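You operate a simulated robot arm through the tools that you are given. There is no shell and no other tool.

The job below is to be done with a simulated robot arm. You get a single attempt, and the scene is never put back.

Task
Put things in order on the supply top. At the end: the blue corner stands where the white foam stood; the teal block stands where the green scoop stood; the green scoop stands where the blue corner stood; the white foam is on the grey thin board; the yellow spacer stands where the teal block stood; whatever was shut is shut again. Leave all else as you found it, and nothing knocked over. Set down upright: white foam.

It is judged by the outcome, as a careful person would: the job done as asked, and still so three seconds after it is handed in. It fails if anything else is knocked over, pushed out of place, dropped, spilled or broken.

Robot
A 7-joint arm with a two-finger parallel gripper, fixed in place. Base frame: the origin is at the foot of the arm, x ahead of it, y to its left, z up; the work surface is at about z = 860. Readings come in mm, rad, newtons and seconds.
With the tool pointing down near the work surface it reaches from about 240 to 680 mm from the base axis. Its first joint turns from -1.152 to 1.152 rad. Payload 2.4 kg.
Tool frame: the origin (TCP) lies between the finger pads and is the grasp point; the fingertips stand 30 mm ahead of it; z points along the fingers, y is the line along which they close. Largest opening 94 mm; finger width 28, thickness 10; the body of the gripper, 50 by 96 mm, starts 55 mm behind the TCP.
Orientation is told as [roll, pitch, yaw] about the base's x, y, z axes, in that order, counted from this pose: with the fingers straight down and closing along the base's y, the tool's x points along the base's -x, its y along +y and its z along -z.

Tools
- The arm moves only by the tool move_arm. Its argument "moves" is a list of rows, each an object of numbers (a shift or turn left out is 0, a gripper value left out holds the last): "wx", "wy", "wz": the turn, a rotation vector about the tool's x, y, z in units of 5 degrees (1.0 is 5 degrees); "dx", "dy", "dz": the shift along the tool's x, y, z in units of 25 mm (1.0 is 25 mm); "jaw": the gripper command, from -1 (fully open) to 1 (shut), values between in proportion. In form: [{"wx": .., "wy": .., "wz": .., "dx": .., "dy": .., "dz": .., "jaw": ..}, ...]. A call has 1 to 20 rows; each row shifts and turns the commanded pose from where the row before left it, along the tool's axes as they then stand. A call with a number of a shift or a turn outside -1 to 1 is refused whole. Each row takes 0.2 s and may step no farther than 50 mm and 0.15 rad from the row before; otherwise, or with a gripper value out of range, the whole call is refused. Where a pose cannot be reached the arm comes as near as it can. A force on the tool above 40 N (or 10 N above the force at the start of the call, whichever is more), or a blocked arm, ends the call early, and 0.2 s more pass. The fingers move at their own pace (about 153 mm/s each) and stop on an object; they squeeze with about 33 N. The grip force told is the motor's: it shows also when the fingers shut on nothing. Time passes only in rows, and 0.2 s behind the last, so rows that do not move let the fingers close. The reply holds the time, the measured pose of the TCP, the force on the tool along the base axes, the opening and the grip force, in the units named above and with some noise, with the torque about the TCP (base axes, N m) and any sound that the robot's microphone picked up, and new pictures: "pictures" is both (left out), scene, wrist or none.
- Cameras (640 x 400 px; columns grow to the right, rows downward): "scene" is fixed at [27.4, 482.2, 1436.1]; the picture's right is [-0.73, -0.68, 0.00], its down [-0.48, 0.51, -0.71] and it looks along [0.48, -0.52, -0.70] (base axes); focal length 330 px, centre (320, 200). "wrist" rides on the gripper at [76, 14, -102] in the tool frame; the picture's right is [-0.18, 0.98, 0.00], its down [-0.75, -0.14, -0.64] and it looks along [-0.63, -0.12, 0.77] (tool axes); focal length 243 px, centre (320, 200). There is no depth. A picture from a camera that has moved, and an enlarged one, comes with that camera's place and axes in the base frame and with its lens. The place of the scene camera against the robot may be out by one fixed shift of up to 12 mm in any direction.
- zoom(camera, box): a new picture of the part [left, top, right, bottom] of that camera's present view, enlarged. No time passes.
- close_job(): hands the job in; it is judged then, once.

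Nothing tells you positions but the pictures and the camera data. Unless the task says otherwise, let go and move clear before handing in.

The tools are called after "Call:" by a JSON object that holds its "name" and its "arguments". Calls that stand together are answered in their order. move_arm: Moves the arm, as the interface text tells. Its arguments: {"type":"object","properties":{"moves":{"type":"array","items":{"type":"object","properties":{"wx":{"type":"number"},"wy":{"type":"number"},"wz":{"type":"number"},"dx":{"type":"number"},"dy":{"type":"number"},"dz":{"type":"number"},"jaw":{"type":"number"}}}},"pictures":{"type":"string","enum":["both","scene","wrist","none"]}},"required":["moves"]} The other tools are called the same way: zoom (camera, box) takes an enlarged picture of a part of a camera's view; close_job () hands the job in.

At the start:

```text
time: 0.0
tool_pos: [402.0, 2.0, 1125.9]
orientation: [-0.001, 0.0, 0.0]
contact_force: [0.7, -0.3, 0.1]
wrist_torque: [0.01, 0.0, -0.03]
grip_width: 94.0
grip_force: 0.0
```

scene: 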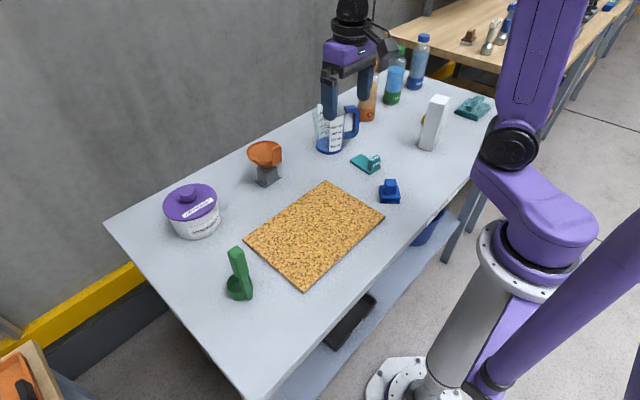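
wrist: 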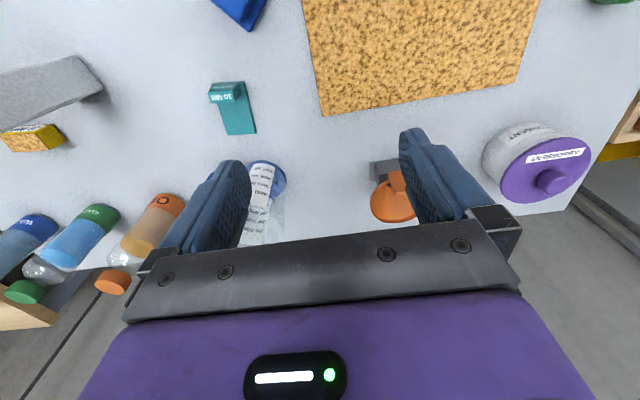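

I see a table with a cork board, a green scoop, a purple-lidded jar, an orange item, a beaker, bottles, a teal block, a blue corner, white foam with something yellow behind it, and another teal item at the far end. I will zoom in to identify everything before moving.

Call:
{"name": "zoom", "arguments": {"camera": "scene", "box": [340, 80, 500, 220]}}

Call:
{"name": "zoom", "arguments": {"camera": "scene", "box": [140, 120, 400, 310]}}

Call:
{"name": "zoom", "arguments": {"camera": "wrist", "box": [0, 0, 320, 200]}}

Call:
{"name": "zoom", "arguments": {"camera": "wrist", "box": [320, 0, 640, 200]}}

```text
2.86 times, centred on (420, 150) of scene
camera zoom: at [27.4, 482.2, 1436.1], right [-0.73, -0.68, 0.0], down [-0.48, 0.51, -0.71], along [0.48, -0.52, -0.7], focal length 942 px, centre (34, 343)
```

zoom: 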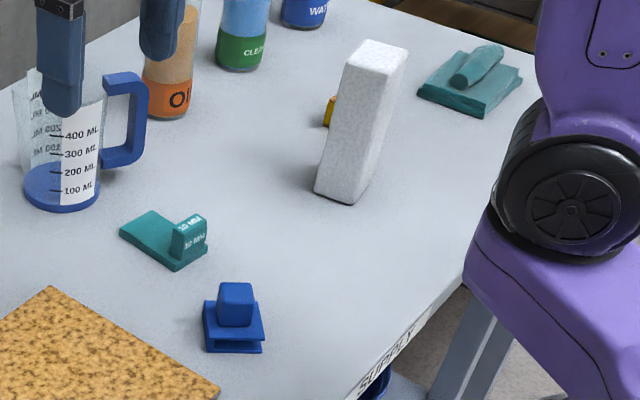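

```text
2.11 times, centred on (270, 215) of scene
camera zoom: at [27.4, 482.2, 1436.1], right [-0.73, -0.68, 0.0], down [-0.48, 0.51, -0.71], along [0.48, -0.52, -0.7], focal length 694 px, centre (425, 168)
```

zoom: 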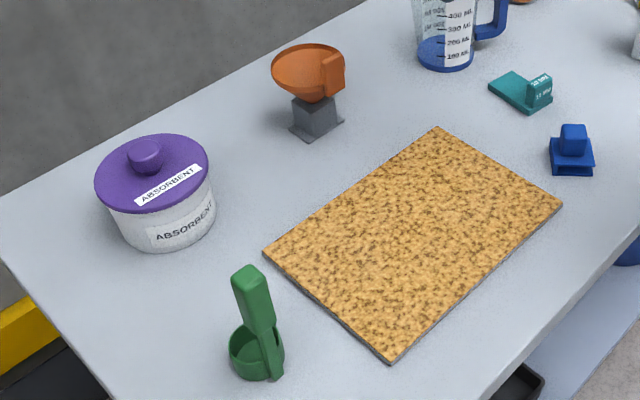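

```text
2.00 times, centred on (160, 100) of wrist
camera zoom: at [325.9, 16.9, 1227.2], right [0.18, 0.98, 0.0], down [0.75, -0.14, 0.64], along [0.63, -0.12, -0.77], focal length 485 px, centre (640, 400)
```

zoom: 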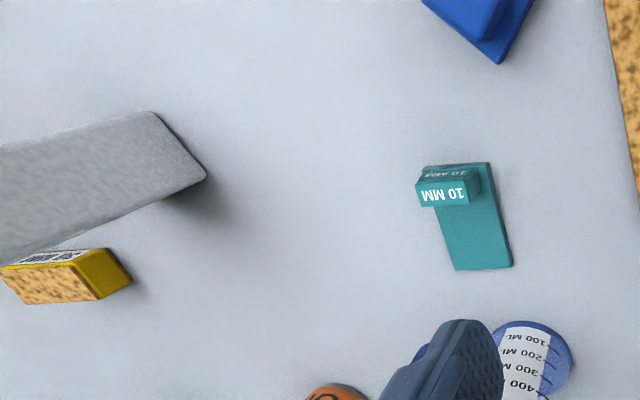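

```text
2.00 times, centred on (480, 100) of wrist
camera zoom: at [325.9, 16.9, 1227.2], right [0.18, 0.98, 0.0], down [0.75, -0.14, 0.64], along [0.63, -0.12, -0.77], focal length 485 px, centre (0, 400)
```

zoom: 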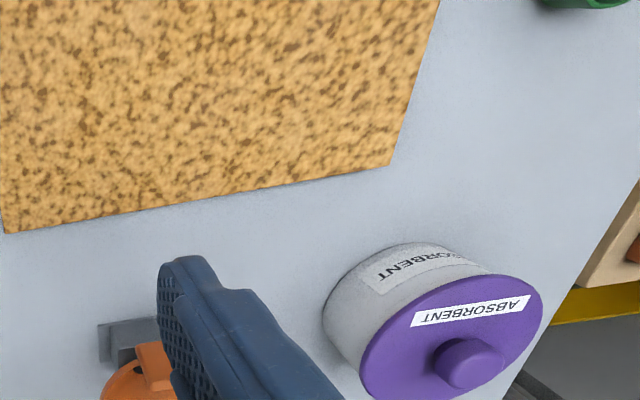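

The likely objects are the 10 MM teal piece at about (428,-136), the blue corner at (305,-79), the white foam at (340,-345), the scoop at (366,342) and the cork-topped board around (363,127). There is also a yellow item behind the foam. I'll move the arm high over to the right to look at the foam and yellow item with the wrist camera.

Call:
{"name": "move_arm", "arguments": {"moves": [{"dy": -1, "dx": 0.3}, {"dy": -1, "dx": 0.3}, {"dy": -1, "dx": 0.3}, {"dy": -1, "dx": 0.3}, {"dy": -1}, {"dy": -1}, {"dy": -1}, {"dy": -1}, {"dy": -1}, {"dy": -1}, {"dy": -1}, {"dy": -1}], "pictures": "both"}}

```text
time: 2.6
tool_pos: [373.0, -298.7, 1124.8]
orientation: [0.0, -0.001, 0.001]
contact_force: [-0.5, -0.2, -0.2]
wrist_torque: [0.0, 0.0, -0.03]
grip_width: 94.1
grip_force: 0.2
camera wrist: at [295.6, -283.8, 1226.9], right [0.18, 0.98, 0.0], down [0.75, -0.14, 0.64], along [0.63, -0.12, -0.77], focal length 243 px, centre (320, 200)
```

scene: 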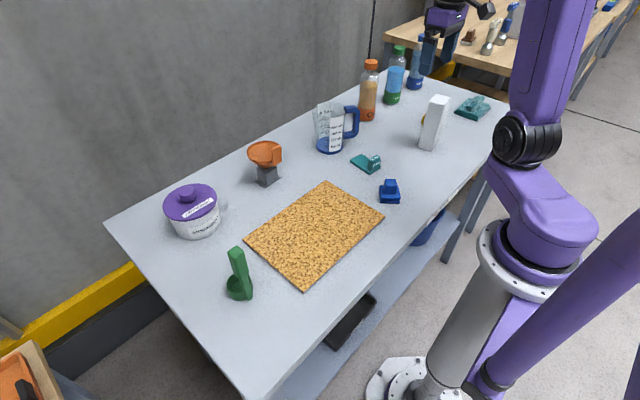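
wrist: 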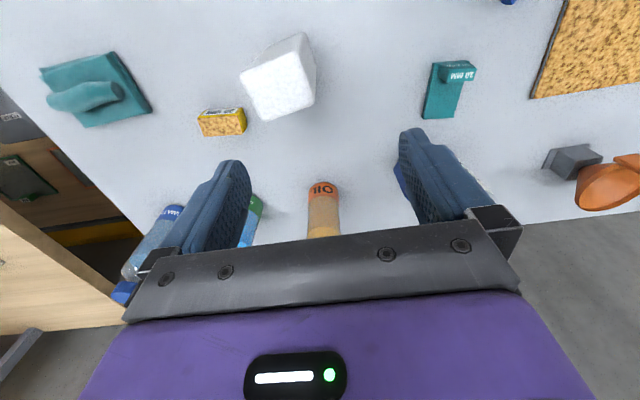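

Call:
{"name": "zoom", "arguments": {"camera": "wrist", "box": [20, 20, 340, 220]}}

Call:
{"name": "zoom", "arguments": {"camera": "wrist", "box": [180, 20, 340, 140]}}

Call:
{"name": "zoom", "arguments": {"camera": "scene", "box": [400, 80, 500, 160]}}

Call:
{"name": "zoom", "arguments": {"camera": "scene", "box": [240, 180, 400, 300]}}

Call:
{"name": "zoom", "arguments": {"camera": "scene", "box": [340, 140, 420, 210]}}

```text
2.00 times, centred on (180, 120) of wrist
camera zoom: at [295.6, -283.8, 1226.9], right [0.18, 0.98, 0.0], down [0.75, -0.14, 0.64], along [0.63, -0.12, -0.77], focal length 485 px, centre (600, 360)
```

zoom: 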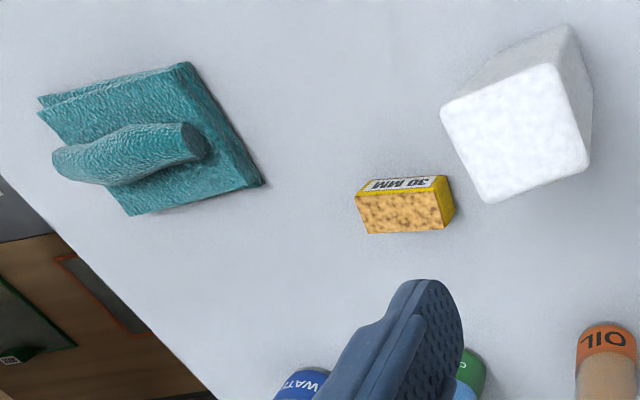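

```text
3.33 times, centred on (260, 80) of wrist
camera zoom: at [295.6, -283.8, 1226.9], right [0.18, 0.98, 0.0], down [0.75, -0.14, 0.64], along [0.63, -0.12, -0.77], focal length 809 px, centre (520, 600)
```

zoom: 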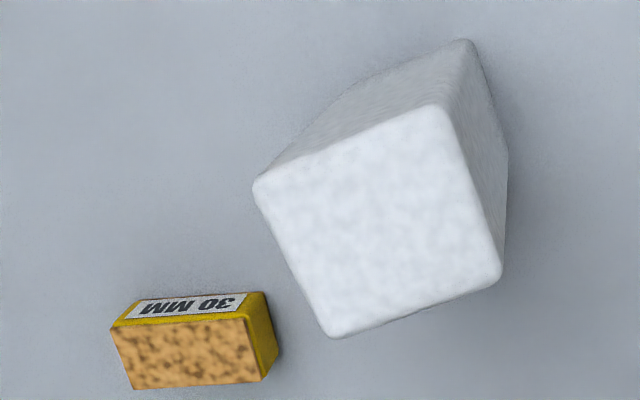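

```text
5.00 times, centred on (450, 120) of scene
camera zoom: at [27.4, 482.2, 1436.1], right [-0.73, -0.68, 0.0], down [-0.48, 0.51, -0.71], along [0.48, -0.52, -0.7], focal length 1648 px, centre (-330, 600)
```

zoom: 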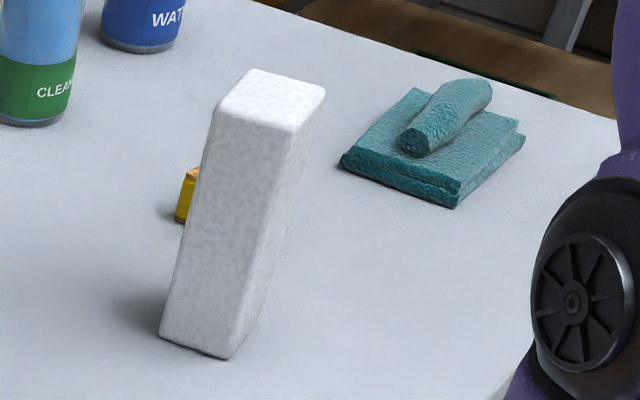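

```text
3.33 times, centred on (320, 240) of scene
camera zoom: at [27.4, 482.2, 1436.1], right [-0.73, -0.68, 0.0], down [-0.48, 0.51, -0.71], along [0.48, -0.52, -0.7], focal length 1099 px, centre (320, 67)
```

zoom: 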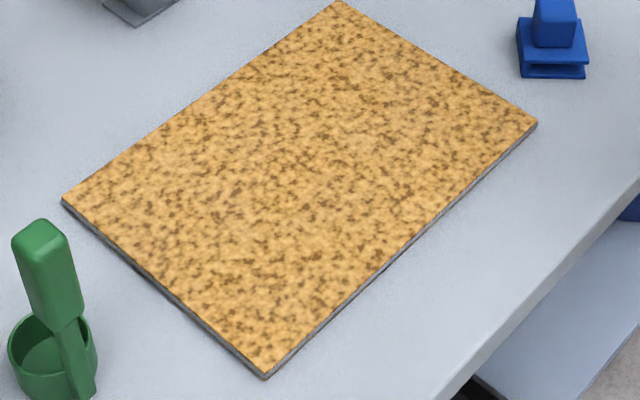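

```text
5.71 times, centred on (380, 175) of scene
camera zoom: at [27.4, 482.2, 1436.1], right [-0.73, -0.68, 0.0], down [-0.48, 0.51, -0.71], along [0.48, -0.52, -0.7], focal length 1884 px, centre (-23, 343)
```

zoom: 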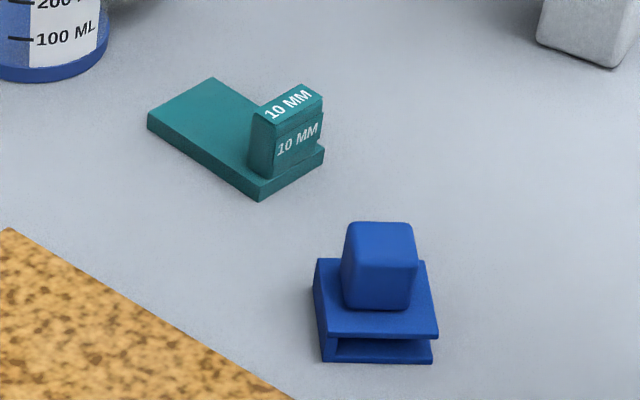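

The foam is about 53×44 mm and 135 mm tall, near (352,-332) and turned about 7°. The yellow "30 MM" spacer is behind it, and the board is cork-topped with grey edges. Next I'll look closely at the blue corner and teal block.

Call:
{"name": "move_arm", "arguments": {"moves": [{"dy": 1, "dx": 0.2}, {"dy": 1, "dx": 0.2}, {"dy": 1, "dx": 0.2}, {"dy": 1, "dx": 0.2}, {"dy": 1, "dx": 0.2}, {"dy": 1, "dx": 0.2, "dz": 0.5}, {"dy": 1, "dx": 0.2, "dz": 0.5}, {"dy": 1, "dx": 0.3, "dz": 1}], "pictures": "wrist"}}

```text
time: 4.4
tool_pos: [329.5, -97.2, 1074.6]
orientation: [0.0, 0.0, 0.0]
contact_force: [0.3, -0.1, -0.4]
wrist_torque: [0.0, 0.02, 0.0]
grip_width: 93.9
grip_force: 0.1
camera wrist: at [253.2, -82.8, 1176.5], right [0.18, 0.98, 0.0], down [0.75, -0.14, 0.64], along [0.63, -0.12, -0.77], focal length 243 px, centre (320, 200)
```

wrist: 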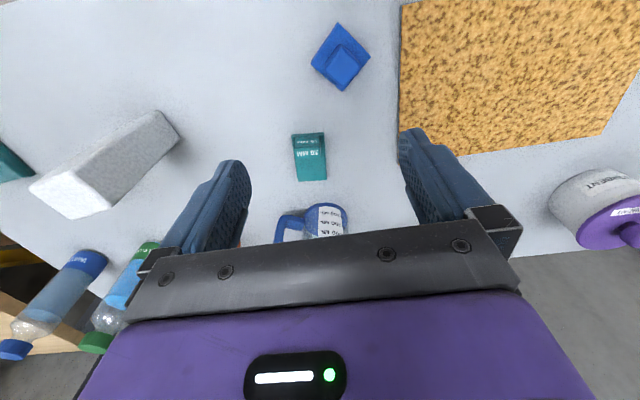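

Call:
{"name": "zoom", "arguments": {"camera": "wrist", "box": [290, 10, 390, 100]}}

Call:
{"name": "zoom", "arguments": {"camera": "wrist", "box": [260, 120, 360, 200]}}

Call:
{"name": "zoom", "arguments": {"camera": "wrist", "box": [20, 90, 200, 230]}}

Call:
{"name": "zoom", "arguments": {"camera": "wrist", "box": [380, 0, 640, 170]}}

```text
4.44 times, centred on (340, 55) of wrist
camera zoom: at [253.2, -82.8, 1176.5], right [0.18, 0.98, 0.0], down [0.75, -0.14, 0.64], along [0.63, -0.12, -0.77], focal length 1078 px, centre (231, 844)
```

zoom: 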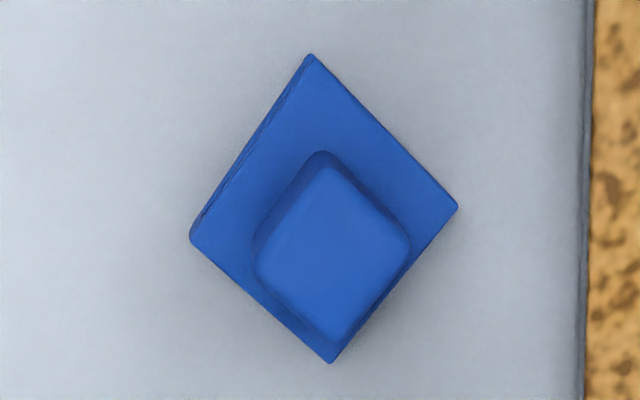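

```text
5.00 times, centred on (310, 160) of wrist
camera zoom: at [253.2, -82.8, 1176.5], right [0.18, 0.98, 0.0], down [0.75, -0.14, 0.64], along [0.63, -0.12, -0.77], focal length 1213 px, centre (370, 400)
```

zoom: 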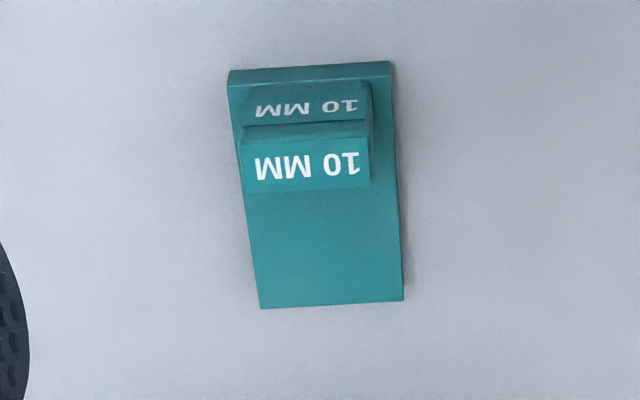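

```text
2.86 times, centred on (110, 160) of wrist
camera zoom: at [253.2, -82.8, 1176.5], right [0.18, 0.98, 0.0], down [0.75, -0.14, 0.64], along [0.63, -0.12, -0.77], focal length 693 px, centre (920, 314)
```

zoom: 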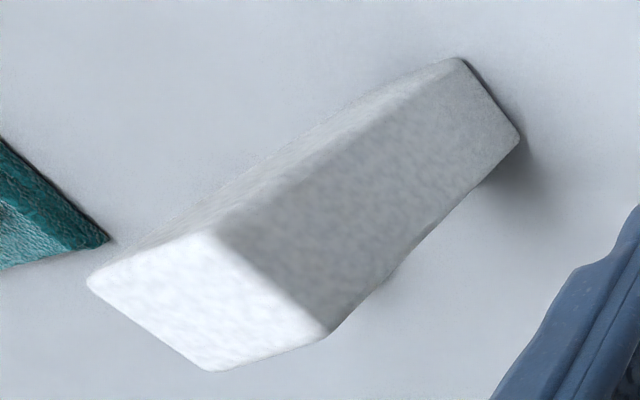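

```text
2.35 times, centred on (510, 85) of wrist
camera zoom: at [253.2, -82.8, 1176.5], right [0.18, 0.98, 0.0], down [0.75, -0.14, 0.64], along [0.63, -0.12, -0.77], focal length 571 px, centre (-127, 471)
```

zoom: 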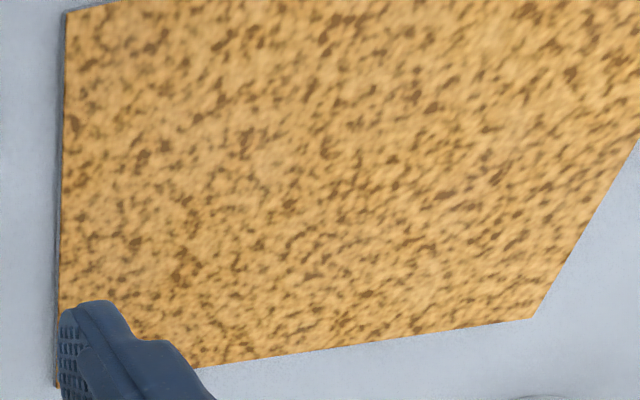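

Wrist-camera positions so far:
- **Blue corner:** centre about (309,-71), turned about 41°, knob top at about z 905.
- **Teal block:** centre about (430,-130), turned about -7°.
- **Yellow spacer:** about (411,-452).
- **Board:** x 274–461, y -3–263.

I'll go above the foam next.

Call:
{"name": "move_arm", "arguments": {"moves": [{"dy": -1, "dx": -0.1}, {"dy": -1, "dx": -0.1}, {"dy": -1, "dx": -0.1}, {"dy": -1, "dx": -0.1}, {"dy": -1, "dx": -0.1}, {"dy": -1, "dx": -0.1}, {"dy": -1, "dx": -0.1}, {"dy": -1, "dx": -0.1}, {"dy": -1, "dx": -0.1}, {"dy": -0.4}, {"wz": -0.75}, {"wz": -0.75}, {"jaw": -1}], "pictures": "both"}}

```text
time: 7.2
tool_pos: [352.7, -332.1, 1076.2]
orientation: [0.001, -0.002, 0.132]
contact_force: [0.3, 0.4, -0.6]
wrist_torque: [0.02, 0.01, 0.02]
grip_width: 93.9
grip_force: 0.1
camera wrist: at [274.9, -328.3, 1177.9], right [0.05, 1.0, 0.0], down [0.77, -0.04, 0.64], along [0.64, -0.03, -0.77], focal length 243 px, centre (320, 200)
```

scene: 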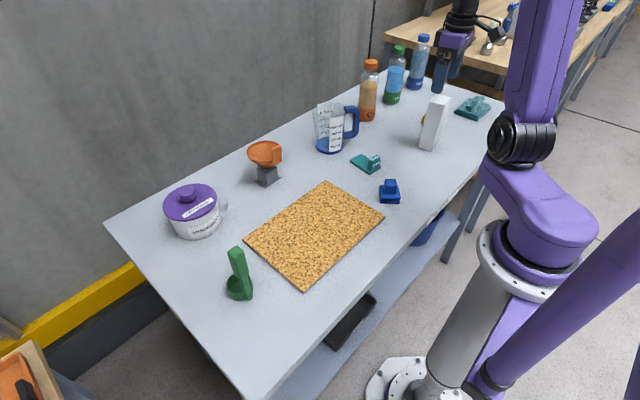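
wrist: 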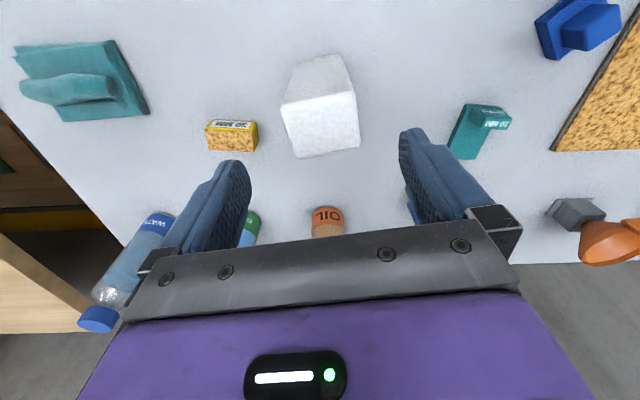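

Call:
{"name": "zoom", "arguments": {"camera": "wrist", "box": [180, 40, 380, 190]}}

Call:
{"name": "zoom", "arguments": {"camera": "scene", "box": [390, 40, 510, 160]}}

```text
2.67 times, centred on (280, 115) of wrist
camera zoom: at [274.9, -328.3, 1177.9], right [0.05, 1.0, 0.0], down [0.77, -0.04, 0.64], along [0.64, -0.03, -0.77], focal length 647 px, centre (427, 427)
```

zoom: 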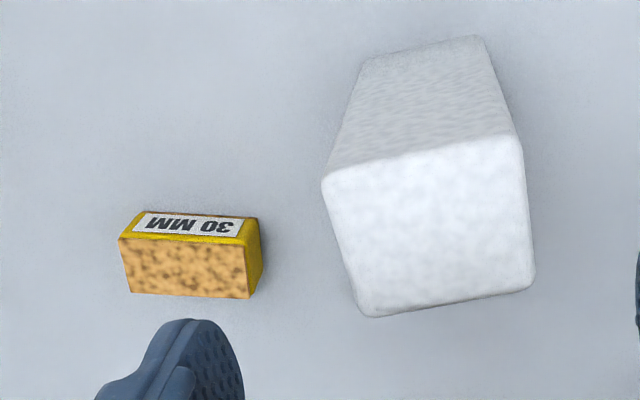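

```text
3.33 times, centred on (450, 100) of scene
camera zoom: at [27.4, 482.1, 1436.1], right [-0.73, -0.68, 0.0], down [-0.48, 0.51, -0.71], along [0.48, -0.52, -0.7], focal length 1099 px, centre (-113, 533)
```

zoom: 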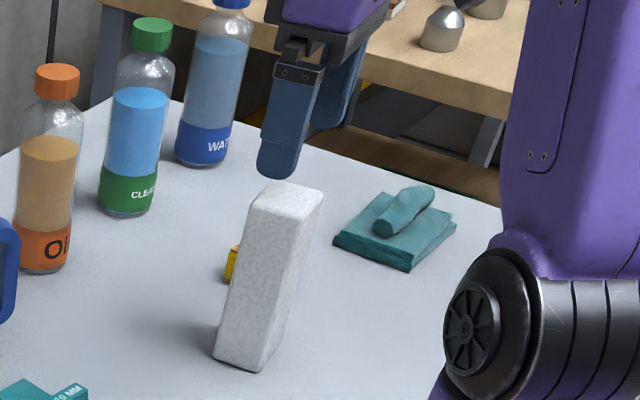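

The foam reads as centre (351,-330), about 53×43 mm, top at about z 1002, yaw about 9°. I'll lower straight down over it and grip.

Call:
{"name": "move_arm", "arguments": {"moves": [{"dy": 0.08, "wz": -0.25}, {"dz": 1}, {"dz": 1}, {"dz": 1}, {"dz": 1}, {"dz": 0.55}, {}], "pictures": "both"}}

```text
time: 8.8
tool_pos: [353.1, -329.8, 961.9]
orientation: [0.002, -0.002, 0.153]
contact_force: [0.1, -0.4, -0.3]
wrist_torque: [0.01, 0.01, 0.0]
grip_width: 94.0
grip_force: 0.1
camera wrist: at [274.3, -327.5, 1062.8], right [0.03, 1.0, 0.0], down [0.77, -0.02, 0.64], along [0.64, -0.02, -0.77], focal length 243 px, centre (320, 200)
```

scene: 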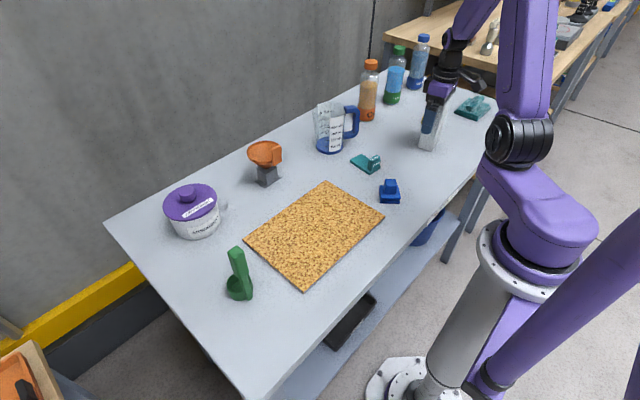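
wrist: 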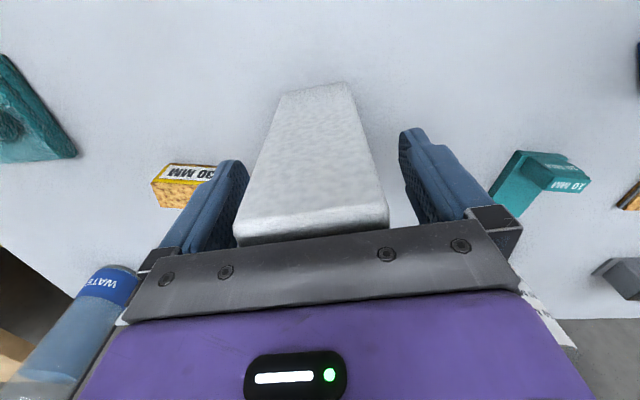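

The foam sits cleanly between the fingers. I'll close gently on it.

Call:
{"name": "move_arm", "arguments": {"moves": [{"jaw": -0.2}, {"jaw": -0.1}, {"jaw": 0.1}, {"jaw": 0.3}, {}, {}], "pictures": "wrist"}}

```text
time: 10.2
tool_pos: [352.2, -330.2, 959.7]
orientation: [0.0, -0.001, 0.152]
contact_force: [0.1, -0.3, -0.6]
wrist_torque: [0.01, -0.01, 0.01]
grip_width: 57.4
grip_force: 32.7
camera wrist: at [274.3, -327.5, 1063.1], right [0.03, 1.0, 0.0], down [0.77, -0.02, 0.64], along [0.64, -0.02, -0.77], focal length 243 px, centre (320, 200)
```

wrist: 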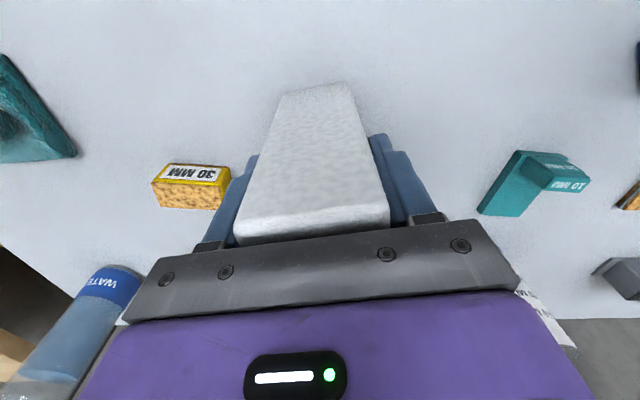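

The grip is firm at 57.4 mm width. Lifting the foam straight up.

Call:
{"name": "move_arm", "arguments": {"moves": [{"dz": -0.5}, {"dz": -1}, {"dz": -1}, {"dz": -1}, {"dz": -0.5}], "pictures": "both"}}

```text
time: 11.4
tool_pos: [353.1, -330.1, 1062.4]
orientation: [-0.001, 0.0, 0.152]
contact_force: [0.6, 0.0, 0.0]
wrist_torque: [0.03, 0.01, 0.01]
grip_width: 57.3
grip_force: 33.2
camera wrist: at [274.4, -327.2, 1163.6], right [0.03, 1.0, 0.0], down [0.77, -0.02, 0.64], along [0.64, -0.02, -0.77], focal length 243 px, centre (320, 200)
```

scene: 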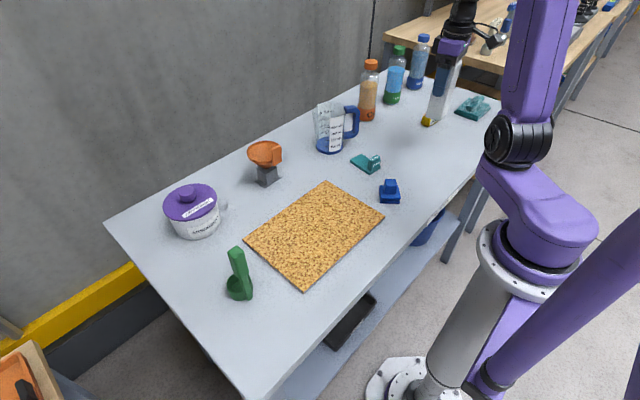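
wrist: 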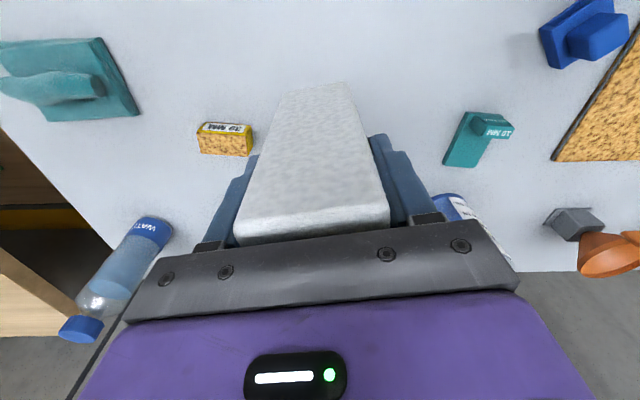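

The foam is held and very light. I'll carry it at height to above the middle of the board.

Call:
{"name": "move_arm", "arguments": {"moves": [{"dy": 1, "dx": -0.188}, {"dy": 1, "dx": -0.188}, {"dy": 1, "dx": -0.188}, {"dy": 1, "dx": -0.188}, {"dy": 1, "dx": -0.188}, {"dy": 1, "dx": -0.188}, {"dy": 1, "dx": -0.188}, {"dy": 1, "dx": -0.188}, {"dy": 1, "dx": -0.188}, {"dy": 1, "dx": -0.188}, {"dy": 1, "dx": -0.188}, {"dy": 1, "dx": -0.188}, {"dy": 1, "dx": -0.188}, {"dy": 1, "dx": -0.188}, {"dy": 1, "dx": -0.188}, {"dy": 1, "dx": -0.188}, {"dy": 1, "dx": -0.188}, {"dy": 1, "dx": -0.188}, {}], "pictures": "both"}}

```text
time: 15.4
tool_pos: [366.0, 128.4, 1061.4]
orientation: [0.001, 0.0, 0.153]
contact_force: [-0.2, -0.2, -0.1]
wrist_torque: [-0.02, 0.02, 0.0]
grip_width: 57.3
grip_force: 33.1
camera wrist: at [288.9, 130.4, 1163.5], right [0.03, 1.0, 0.0], down [0.77, -0.02, 0.64], along [0.64, -0.02, -0.77], focal length 243 px, centre (320, 200)
```

scene: 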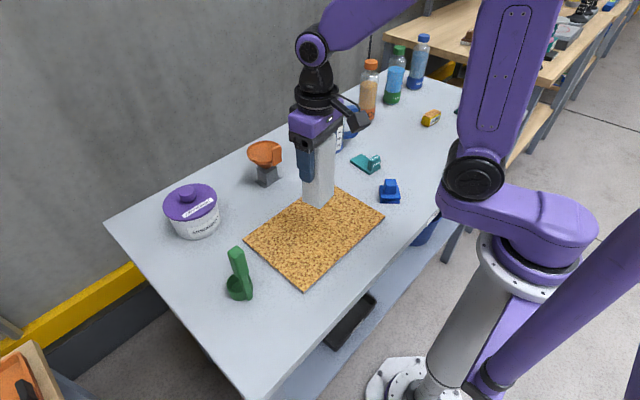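
wrist: 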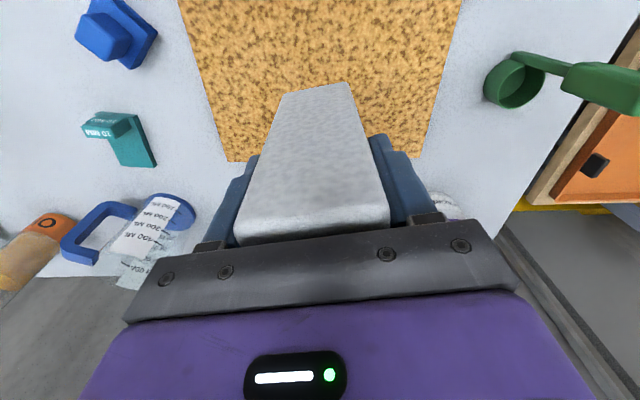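

The foam is over the middle of the board. I'll lower it to just above contact and check.

Call:
{"name": "move_arm", "arguments": {"moves": [{"dz": 1}, {"dz": 1}, {"dz": 1}, {"dz": 0.5}, {}], "pictures": "both"}}

Call:
{"name": "zoom", "arguments": {"camera": "scene", "box": [280, 160, 360, 220]}}

```text
time: 16.6
tool_pos: [366.4, 128.2, 973.0]
orientation: [0.002, 0.0, 0.152]
contact_force: [0.4, 0.6, -0.4]
wrist_torque: [0.01, 0.02, 0.03]
grip_width: 57.1
grip_force: 33.1
camera wrist: at [289.1, 130.0, 1075.8], right [0.03, 1.0, 0.0], down [0.77, -0.03, 0.64], along [0.64, -0.02, -0.77], focal length 243 px, centre (320, 200)
```

scene: 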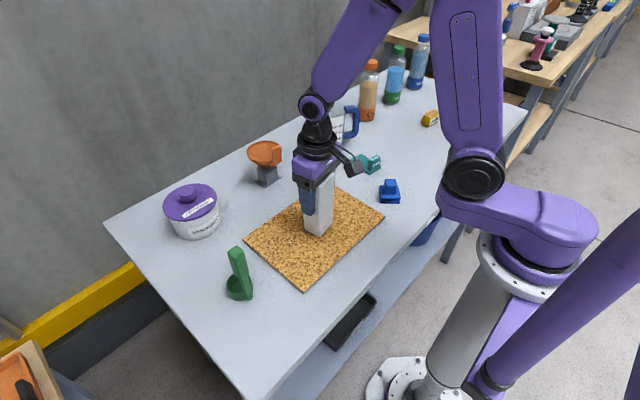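
wrist: 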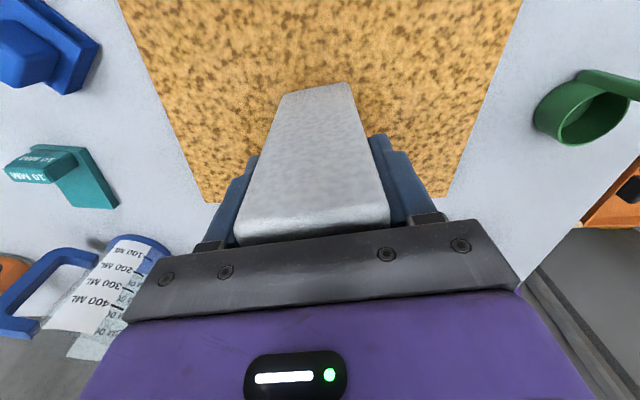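

```text
6.67 times, centred on (320, 190) of scene
camera zoom: at [27.4, 482.2, 1436.1], right [-0.73, -0.68, 0.0], down [-0.48, 0.51, -0.71], along [0.48, -0.52, -0.7], focal length 2198 px, centre (320, 267)
```

zoom: 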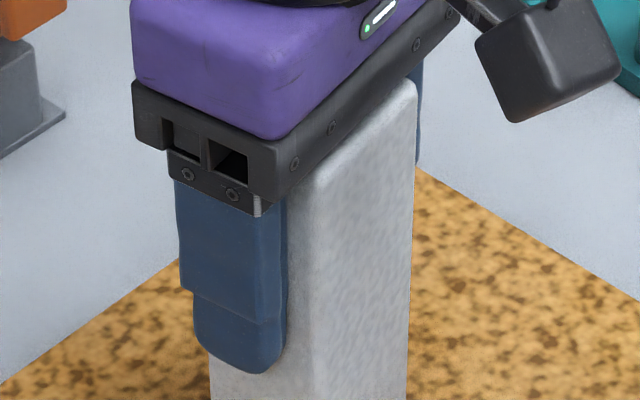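

It's a few millimetres above the board. I'll lower in small steps and watch the force.

Call:
{"name": "move_arm", "arguments": {"moves": [{"dz": 0.06}, {"dz": 0.06}, {}], "pictures": "none"}}

Call:
{"name": "zoom", "arguments": {"camera": "scene", "box": [290, 190, 350, 245]}}

```text
time: 17.4
tool_pos: [368.2, 128.3, 971.1]
orientation: [-0.001, 0.001, 0.155]
contact_force: [-0.1, -0.4, 0.2]
wrist_torque: [-0.01, 0.01, -0.02]
grip_width: 57.3
grip_force: 33.2
```

```text
7.27 times, centred on (320, 218) of scene
camera zoom: at [27.4, 482.2, 1436.1], right [-0.73, -0.68, 0.0], down [-0.48, 0.51, -0.71], along [0.48, -0.52, -0.7], focal length 2398 px, centre (320, 73)
```

zoom: 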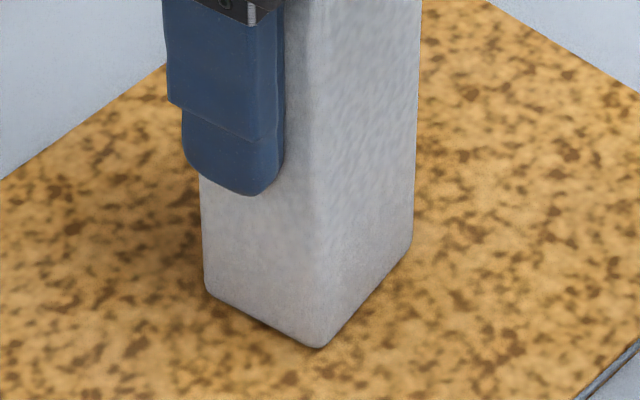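

Call:
{"name": "move_arm", "arguments": {"moves": [{"dz": 0.06}, {}], "pictures": "none"}}

Call:
{"name": "move_arm", "arguments": {"moves": [{"dz": 0.06}, {}], "pictures": "none"}}

```text
time: 18.0
tool_pos: [369.3, 126.9, 969.5]
orientation: [0.002, -0.002, 0.155]
contact_force: [-2.4, -1.0, 26.4]
wrist_torque: [-0.06, 0.25, -0.02]
grip_width: 57.3
grip_force: 32.8
```

```text
time: 18.6
tool_pos: [368.4, 128.1, 969.0]
orientation: [-0.001, -0.002, 0.152]
contact_force: [1.0, -0.4, 26.2]
wrist_torque: [-0.01, -0.21, 0.01]
grip_width: 57.1
grip_force: 32.7
```

There is contact at about 26 N. I'll ease the pressure slightly, release and check that the foam stands.

Call:
{"name": "move_arm", "arguments": {"moves": [{"dz": -0.05}, {}, {"jaw": -0.3}, {"jaw": -0.4}, {"jaw": -0.7}, {"jaw": -1}, {}], "pictures": "both"}}

Call:
{"name": "zoom", "arguments": {"camera": "scene", "box": [270, 150, 370, 250]}}

```text
time: 20.2
tool_pos: [368.5, 128.6, 970.2]
orientation: [0.001, 0.0, 0.154]
contact_force: [0.9, -0.6, -0.3]
wrist_torque: [0.01, -0.01, 0.01]
grip_width: 94.1
grip_force: 0.0
camera wrist: at [289.6, 129.7, 1071.4], right [0.03, 1.0, 0.0], down [0.77, -0.02, 0.64], along [0.64, -0.02, -0.77], focal length 243 px, centre (320, 200)
```

scene: 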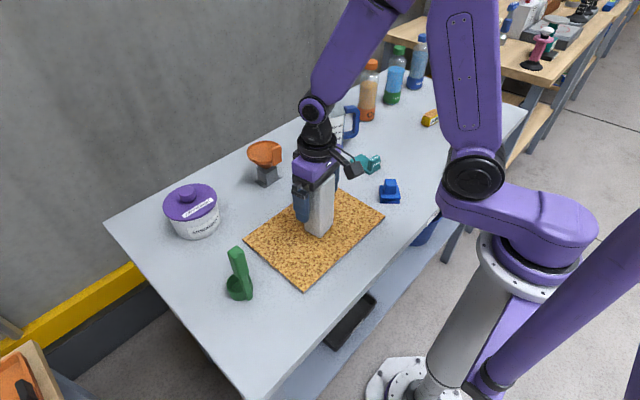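
wrist: 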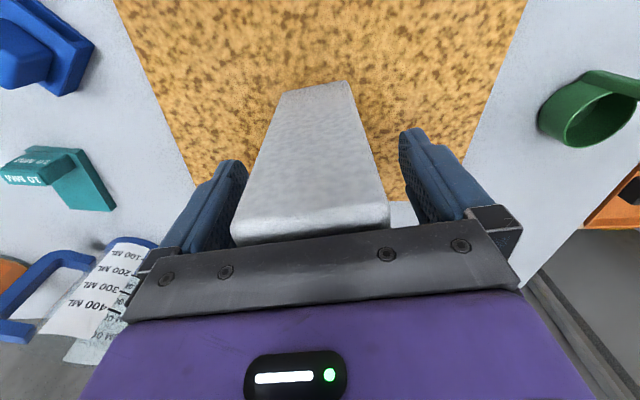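

```text
4.00 times, centred on (320, 200) of scene
camera zoom: at [27.4, 482.2, 1436.1], right [-0.73, -0.68, 0.0], down [-0.48, 0.51, -0.71], along [0.48, -0.52, -0.7], focal length 1319 px, centre (320, 200)
```

zoom: 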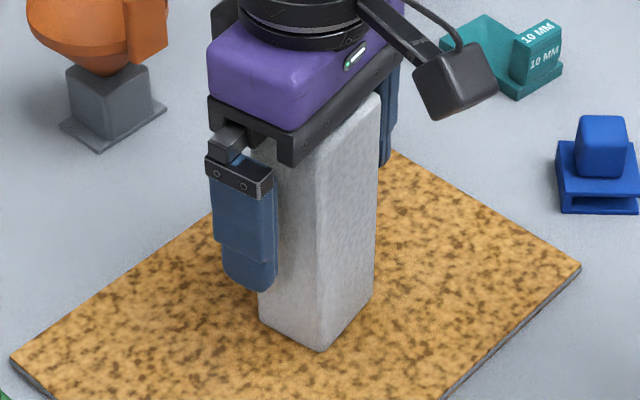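

The foam stands upright on the board. I'll retract straight up, turn the tool about -58° and go above the blue corner.

Call:
{"name": "move_arm", "arguments": {"moves": [{"dz": -0.5}, {"dz": -1}, {"dz": -1}, {"dz": -1}, {"dz": -1}, {"dz": -1}, {}], "pictures": "both"}}

```text
time: 21.8
tool_pos: [365.8, 127.5, 1107.0]
orientation: [-0.001, 0.0, 0.153]
contact_force: [-0.3, -0.4, 0.2]
wrist_torque: [-0.02, 0.0, 0.03]
grip_width: 93.8
grip_force: 0.0
camera wrist: at [288.9, 130.1, 1208.6], right [0.03, 1.0, 0.0], down [0.77, -0.02, 0.64], along [0.64, -0.02, -0.77], focal length 243 px, centre (320, 200)
```

scene: 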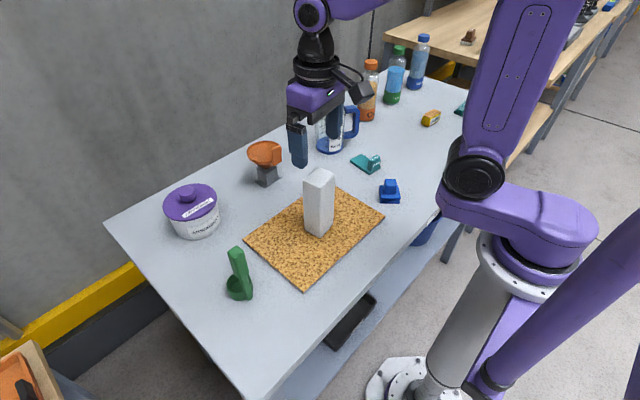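
wrist: 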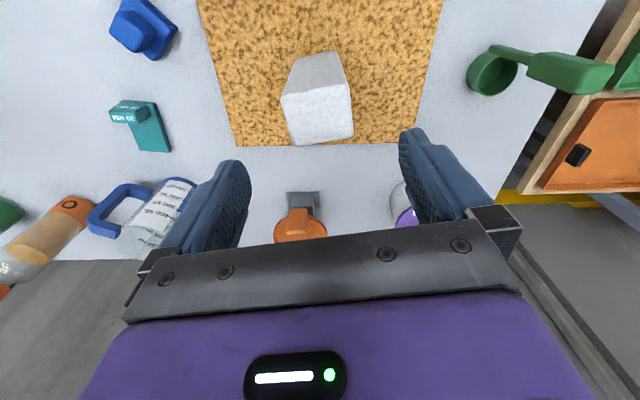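

Call:
{"name": "move_arm", "arguments": {"moves": [{"dy": -0.937, "dx": 0.435}, {"dy": -0.937, "dx": 0.435}, {"dy": -0.937, "dx": 0.435}, {"dy": -0.937, "dx": 0.435}, {"dy": -0.937, "dx": 0.435}, {"dy": -0.937, "dx": 0.435}, {"dy": -0.937, "dx": 0.435}, {"dy": -0.937, "dx": 0.435}, {"wz": 0.96}, {"wz": 0.96}, {"wz": 0.96}, {"wz": 0.96}, {"wz": 0.96}, {"wz": 0.96}, {"wz": 0.96}, {"wz": 0.96}, {"wz": 0.96}, {"wz": 0.96}, {"wz": 0.96}, {"wz": 0.96}], "pictures": "both"}}

```text
time: 26.0
tool_pos: [310.3, -70.1, 1107.3]
orientation: [0.0, 0.002, -0.855]
contact_force: [0.1, -0.2, 0.6]
wrist_torque: [-0.01, -0.02, 0.0]
grip_width: 93.9
grip_force: 0.1
camera wrist: at [270.1, -4.1, 1208.7], right [0.86, 0.51, 0.0], down [0.39, -0.66, 0.64], along [0.33, -0.55, -0.77], focal length 243 px, centre (320, 200)
```

scene: 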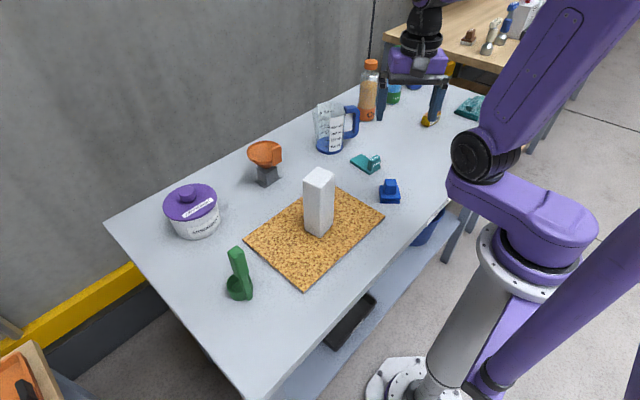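
wrist: 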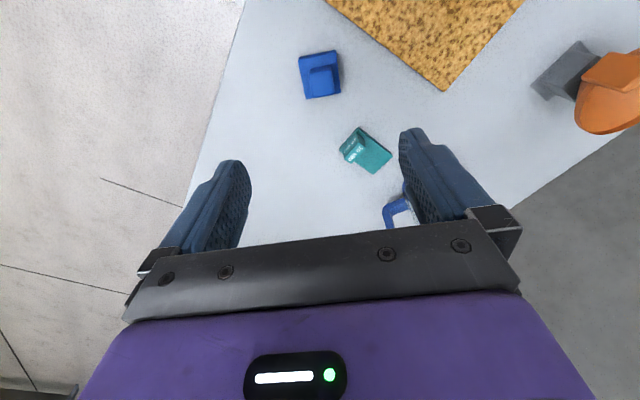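

Call:
{"name": "zoom", "arguments": {"camera": "wrist", "box": [270, 30, 370, 120]}}

```text
4.44 times, centred on (320, 75) of wrist
camera zoom: at [270.1, -4.1, 1208.7], right [0.86, 0.51, 0.0], down [0.39, -0.66, 0.64], along [0.33, -0.55, -0.77], focal length 1078 px, centre (320, 756)
```

zoom: 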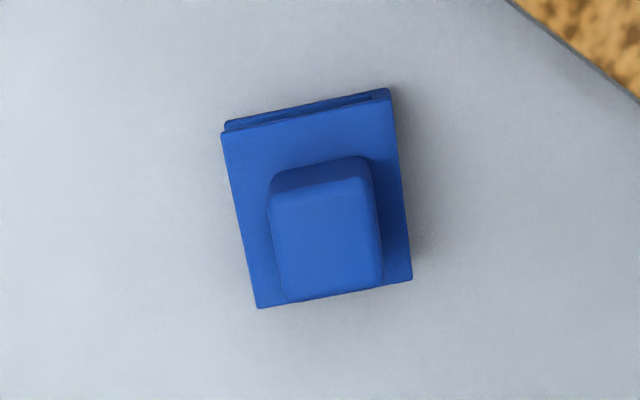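

The blue corner is confirmed at (309.5,-70.5), knob about 25 mm wide, and the tool is aligned with it. I'll lower over the knob with the jaw partly closed.

Call:
{"name": "move_arm", "arguments": {"moves": [{"jaw": -0.1, "dz": 1}, {"dz": 1}, {"dz": 1}, {"dz": 1}, {"dz": 1}, {"dz": 1}, {"dz": 1}, {"dz": 0.6}, {}], "pictures": "both"}}

Call:
{"name": "zoom", "arguments": {"camera": "scene", "box": [350, 150, 430, 220]}}

Call:
{"name": "zoom", "arguments": {"camera": "wrist", "box": [240, 80, 400, 240]}}

```text
time: 28.0
tool_pos: [308.7, -71.6, 916.5]
orientation: [0.002, 0.0, -0.851]
contact_force: [0.2, 0.5, -1.2]
wrist_torque: [0.02, 0.02, -0.01]
grip_width: 51.9
grip_force: 0.1
camera wrist: at [269.5, -4.4, 1018.6], right [0.86, 0.51, 0.0], down [0.39, -0.66, 0.64], along [0.33, -0.55, -0.77], focal length 243 px, centre (320, 200)
```

scene: 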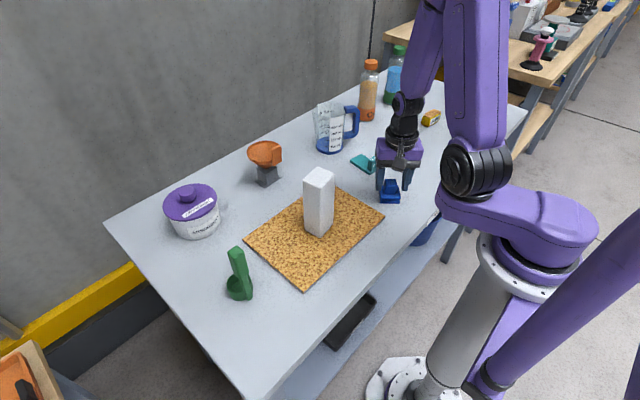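
wrist: 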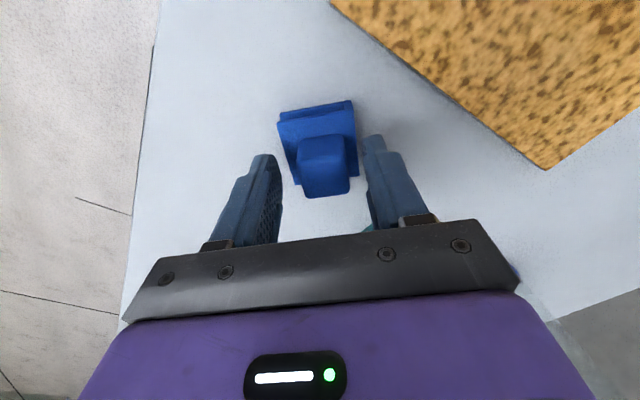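

```text
5.71 times, centred on (390, 185) of scene
camera zoom: at [27.4, 482.2, 1436.1], right [-0.73, -0.68, 0.0], down [-0.48, 0.51, -0.71], along [0.48, -0.52, -0.7], focal length 1884 px, centre (-80, 286)
```

zoom: 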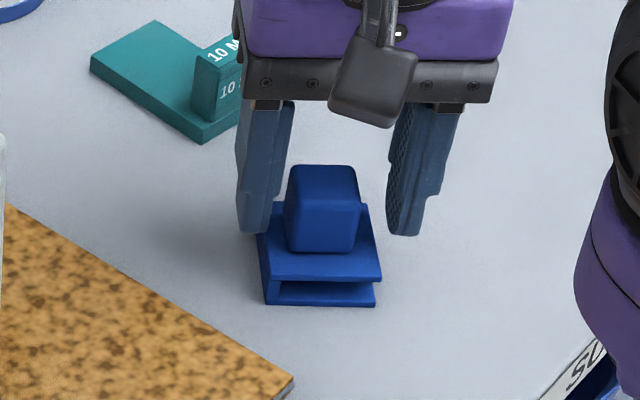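

```text
2.50 times, centred on (320, 160) of wrist
camera zoom: at [269.5, -4.4, 1018.6], right [0.86, 0.51, 0.0], down [0.39, -0.66, 0.64], along [0.33, -0.55, -0.77], focal length 606 px, centre (320, 300)
```

zoom: 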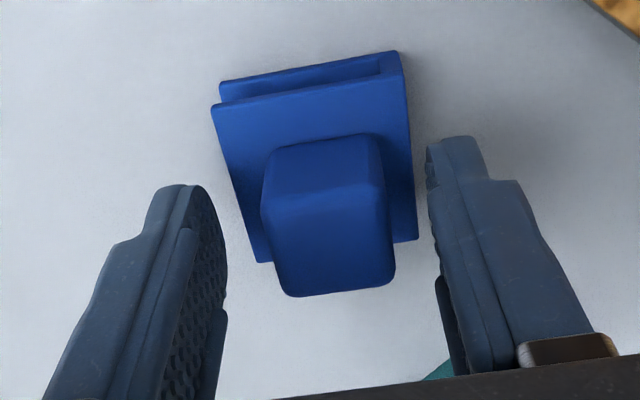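

The fingers straddle the knob with a slight offset. I'll trim 2 mm sideways, lower 5 mm and grip.

Call:
{"name": "move_arm", "arguments": {"moves": [{"dy": 0.077, "dx": -0.075}, {"dz": 0.2}, {}, {"jaw": 0.2}, {"jaw": 0.5}, {"jaw": 0.8}, {}], "pictures": "both"}}

Call:
{"name": "zoom", "arguments": {"camera": "scene", "box": [350, 150, 430, 220]}}

```text
time: 29.4
tool_pos: [312.1, -71.6, 912.9]
orientation: [0.0, -0.001, -0.856]
contact_force: [-2.5, 2.1, 17.8]
wrist_torque: [0.01, 0.07, -0.03]
grip_width: 27.0
grip_force: 32.8
stopped in row 6: the force on the tool passed its limit at 44 N (the readings are from after the stop); the commanded pose is now the measured one
camera wrist: at [272.6, -4.7, 1014.8], right [0.86, 0.51, 0.0], down [0.39, -0.66, 0.64], along [0.33, -0.55, -0.77], focal length 243 px, centre (320, 200)
```

scene: 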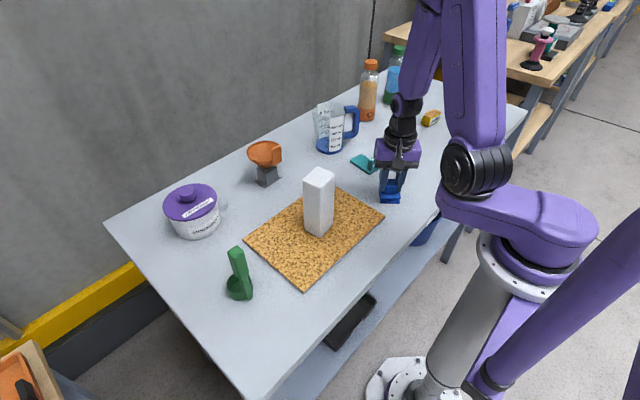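
wrist: 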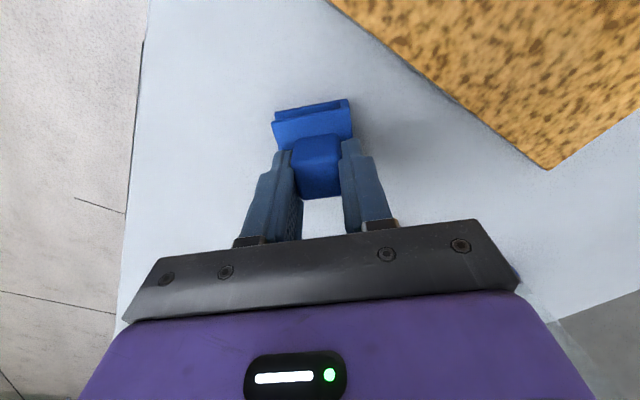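

```text
5.71 times, centred on (390, 185) of scene
camera zoom: at [27.2, 482.2, 1436.0], right [-0.73, -0.68, 0.0], down [-0.48, 0.51, -0.71], along [0.48, -0.52, -0.7], focal length 1884 px, centre (-80, 286)
```

zoom: 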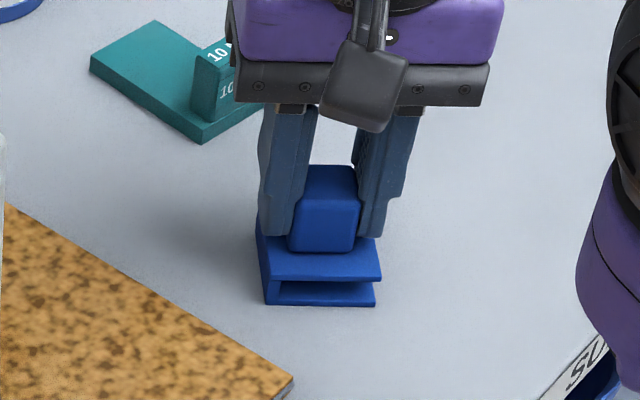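

The tips touched the plate lightly while closing, but the knob is now gripped at 27 mm. I'll lift and check that it hangs level.

Call:
{"name": "move_arm", "arguments": {"moves": [{"dz": -0.2, "jaw": 0.8}, {"dz": -0.6}, {"dz": -1}, {"dz": -1}, {}], "pictures": "both"}}

Call:
{"name": "zoom", "arguments": {"camera": "scene", "box": [350, 110, 450, 200]}}

```text
time: 30.6
tool_pos: [312.7, -71.6, 982.8]
orientation: [0.001, -0.001, -0.854]
contact_force: [0.2, -0.4, -1.5]
wrist_torque: [0.02, 0.0, 0.02]
grip_width: 27.3
grip_force: 32.5
camera wrist: at [272.7, -4.4, 1083.9], right [0.86, 0.51, 0.0], down [0.39, -0.66, 0.64], along [0.33, -0.55, -0.77], focal length 243 px, centre (320, 200)
```

scene: 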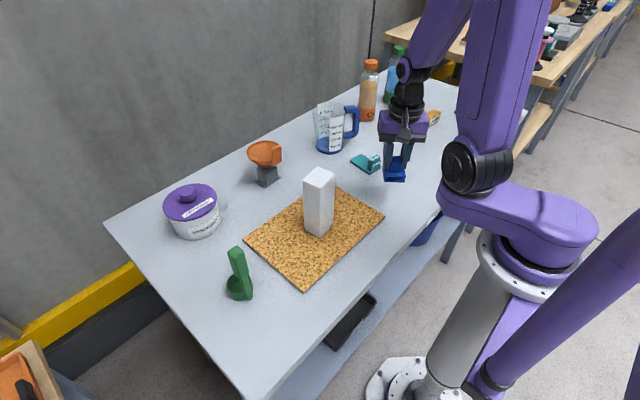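
wrist: 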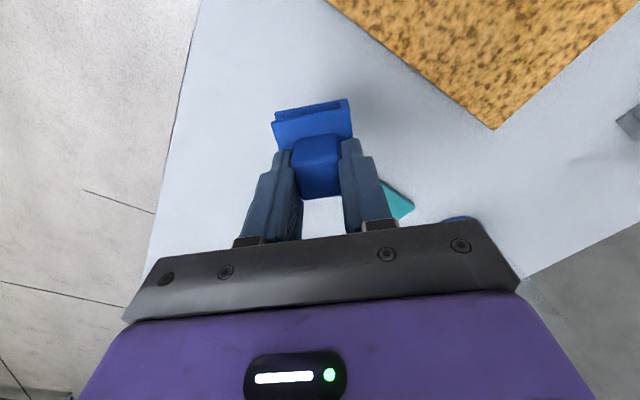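

```text
4.44 times, centred on (400, 155) of scene
camera zoom: at [27.4, 482.2, 1436.1], right [-0.73, -0.68, 0.0], down [-0.48, 0.51, -0.71], along [0.48, -0.52, -0.7], focal length 1465 px, centre (-36, 400)
```

zoom: 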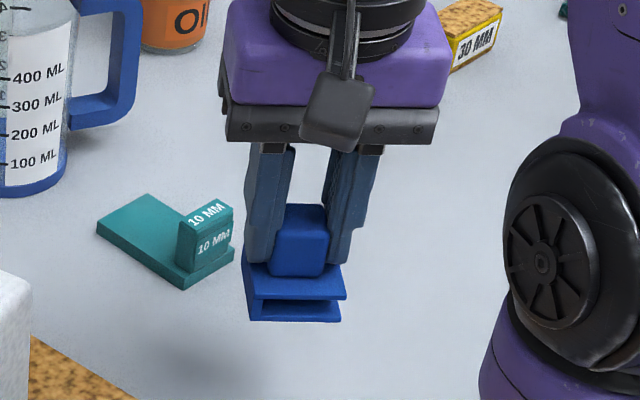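

It hangs level. I'll carry it to the foam's former place (351.5,-330).

Call:
{"name": "move_arm", "arguments": {"moves": [{"dx": -0.99, "dy": -0.621}, {"dx": -0.99, "dy": -0.621}, {"dx": -0.99, "dy": -0.621}, {"dx": -0.99, "dy": -0.621}, {"dx": -0.99, "dy": -0.621}, {"dx": -0.99, "dy": -0.621}, {"dx": -0.99, "dy": -0.621}, {"dx": -0.99, "dy": -0.621}, {"dx": -0.99, "dy": -0.621}, {}], "pictures": "both"}}

```text
time: 32.8
tool_pos: [355.9, -330.7, 984.1]
orientation: [0.0, -0.001, -0.852]
contact_force: [0.6, -0.3, -0.4]
wrist_torque: [0.0, -0.02, -0.01]
grip_width: 27.3
grip_force: 33.0
camera wrist: at [315.1, -265.0, 1085.2], right [0.86, 0.51, 0.0], down [0.39, -0.66, 0.64], along [0.33, -0.55, -0.77], focal length 243 px, centre (320, 200)
```

scene: 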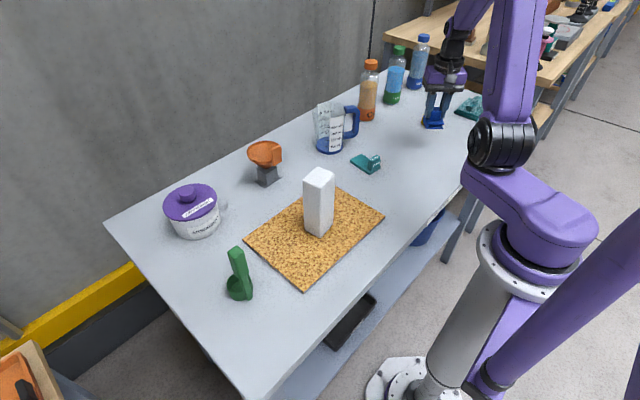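
wrist: 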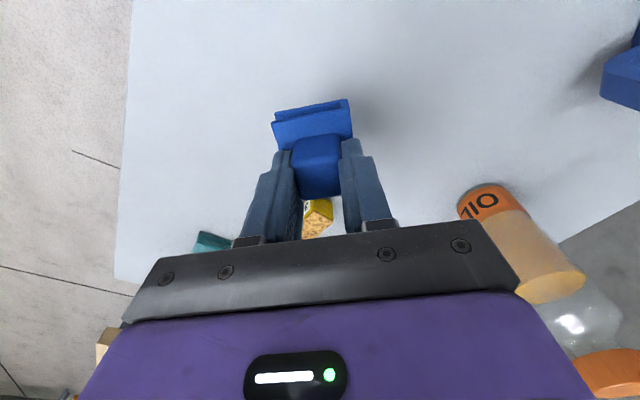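

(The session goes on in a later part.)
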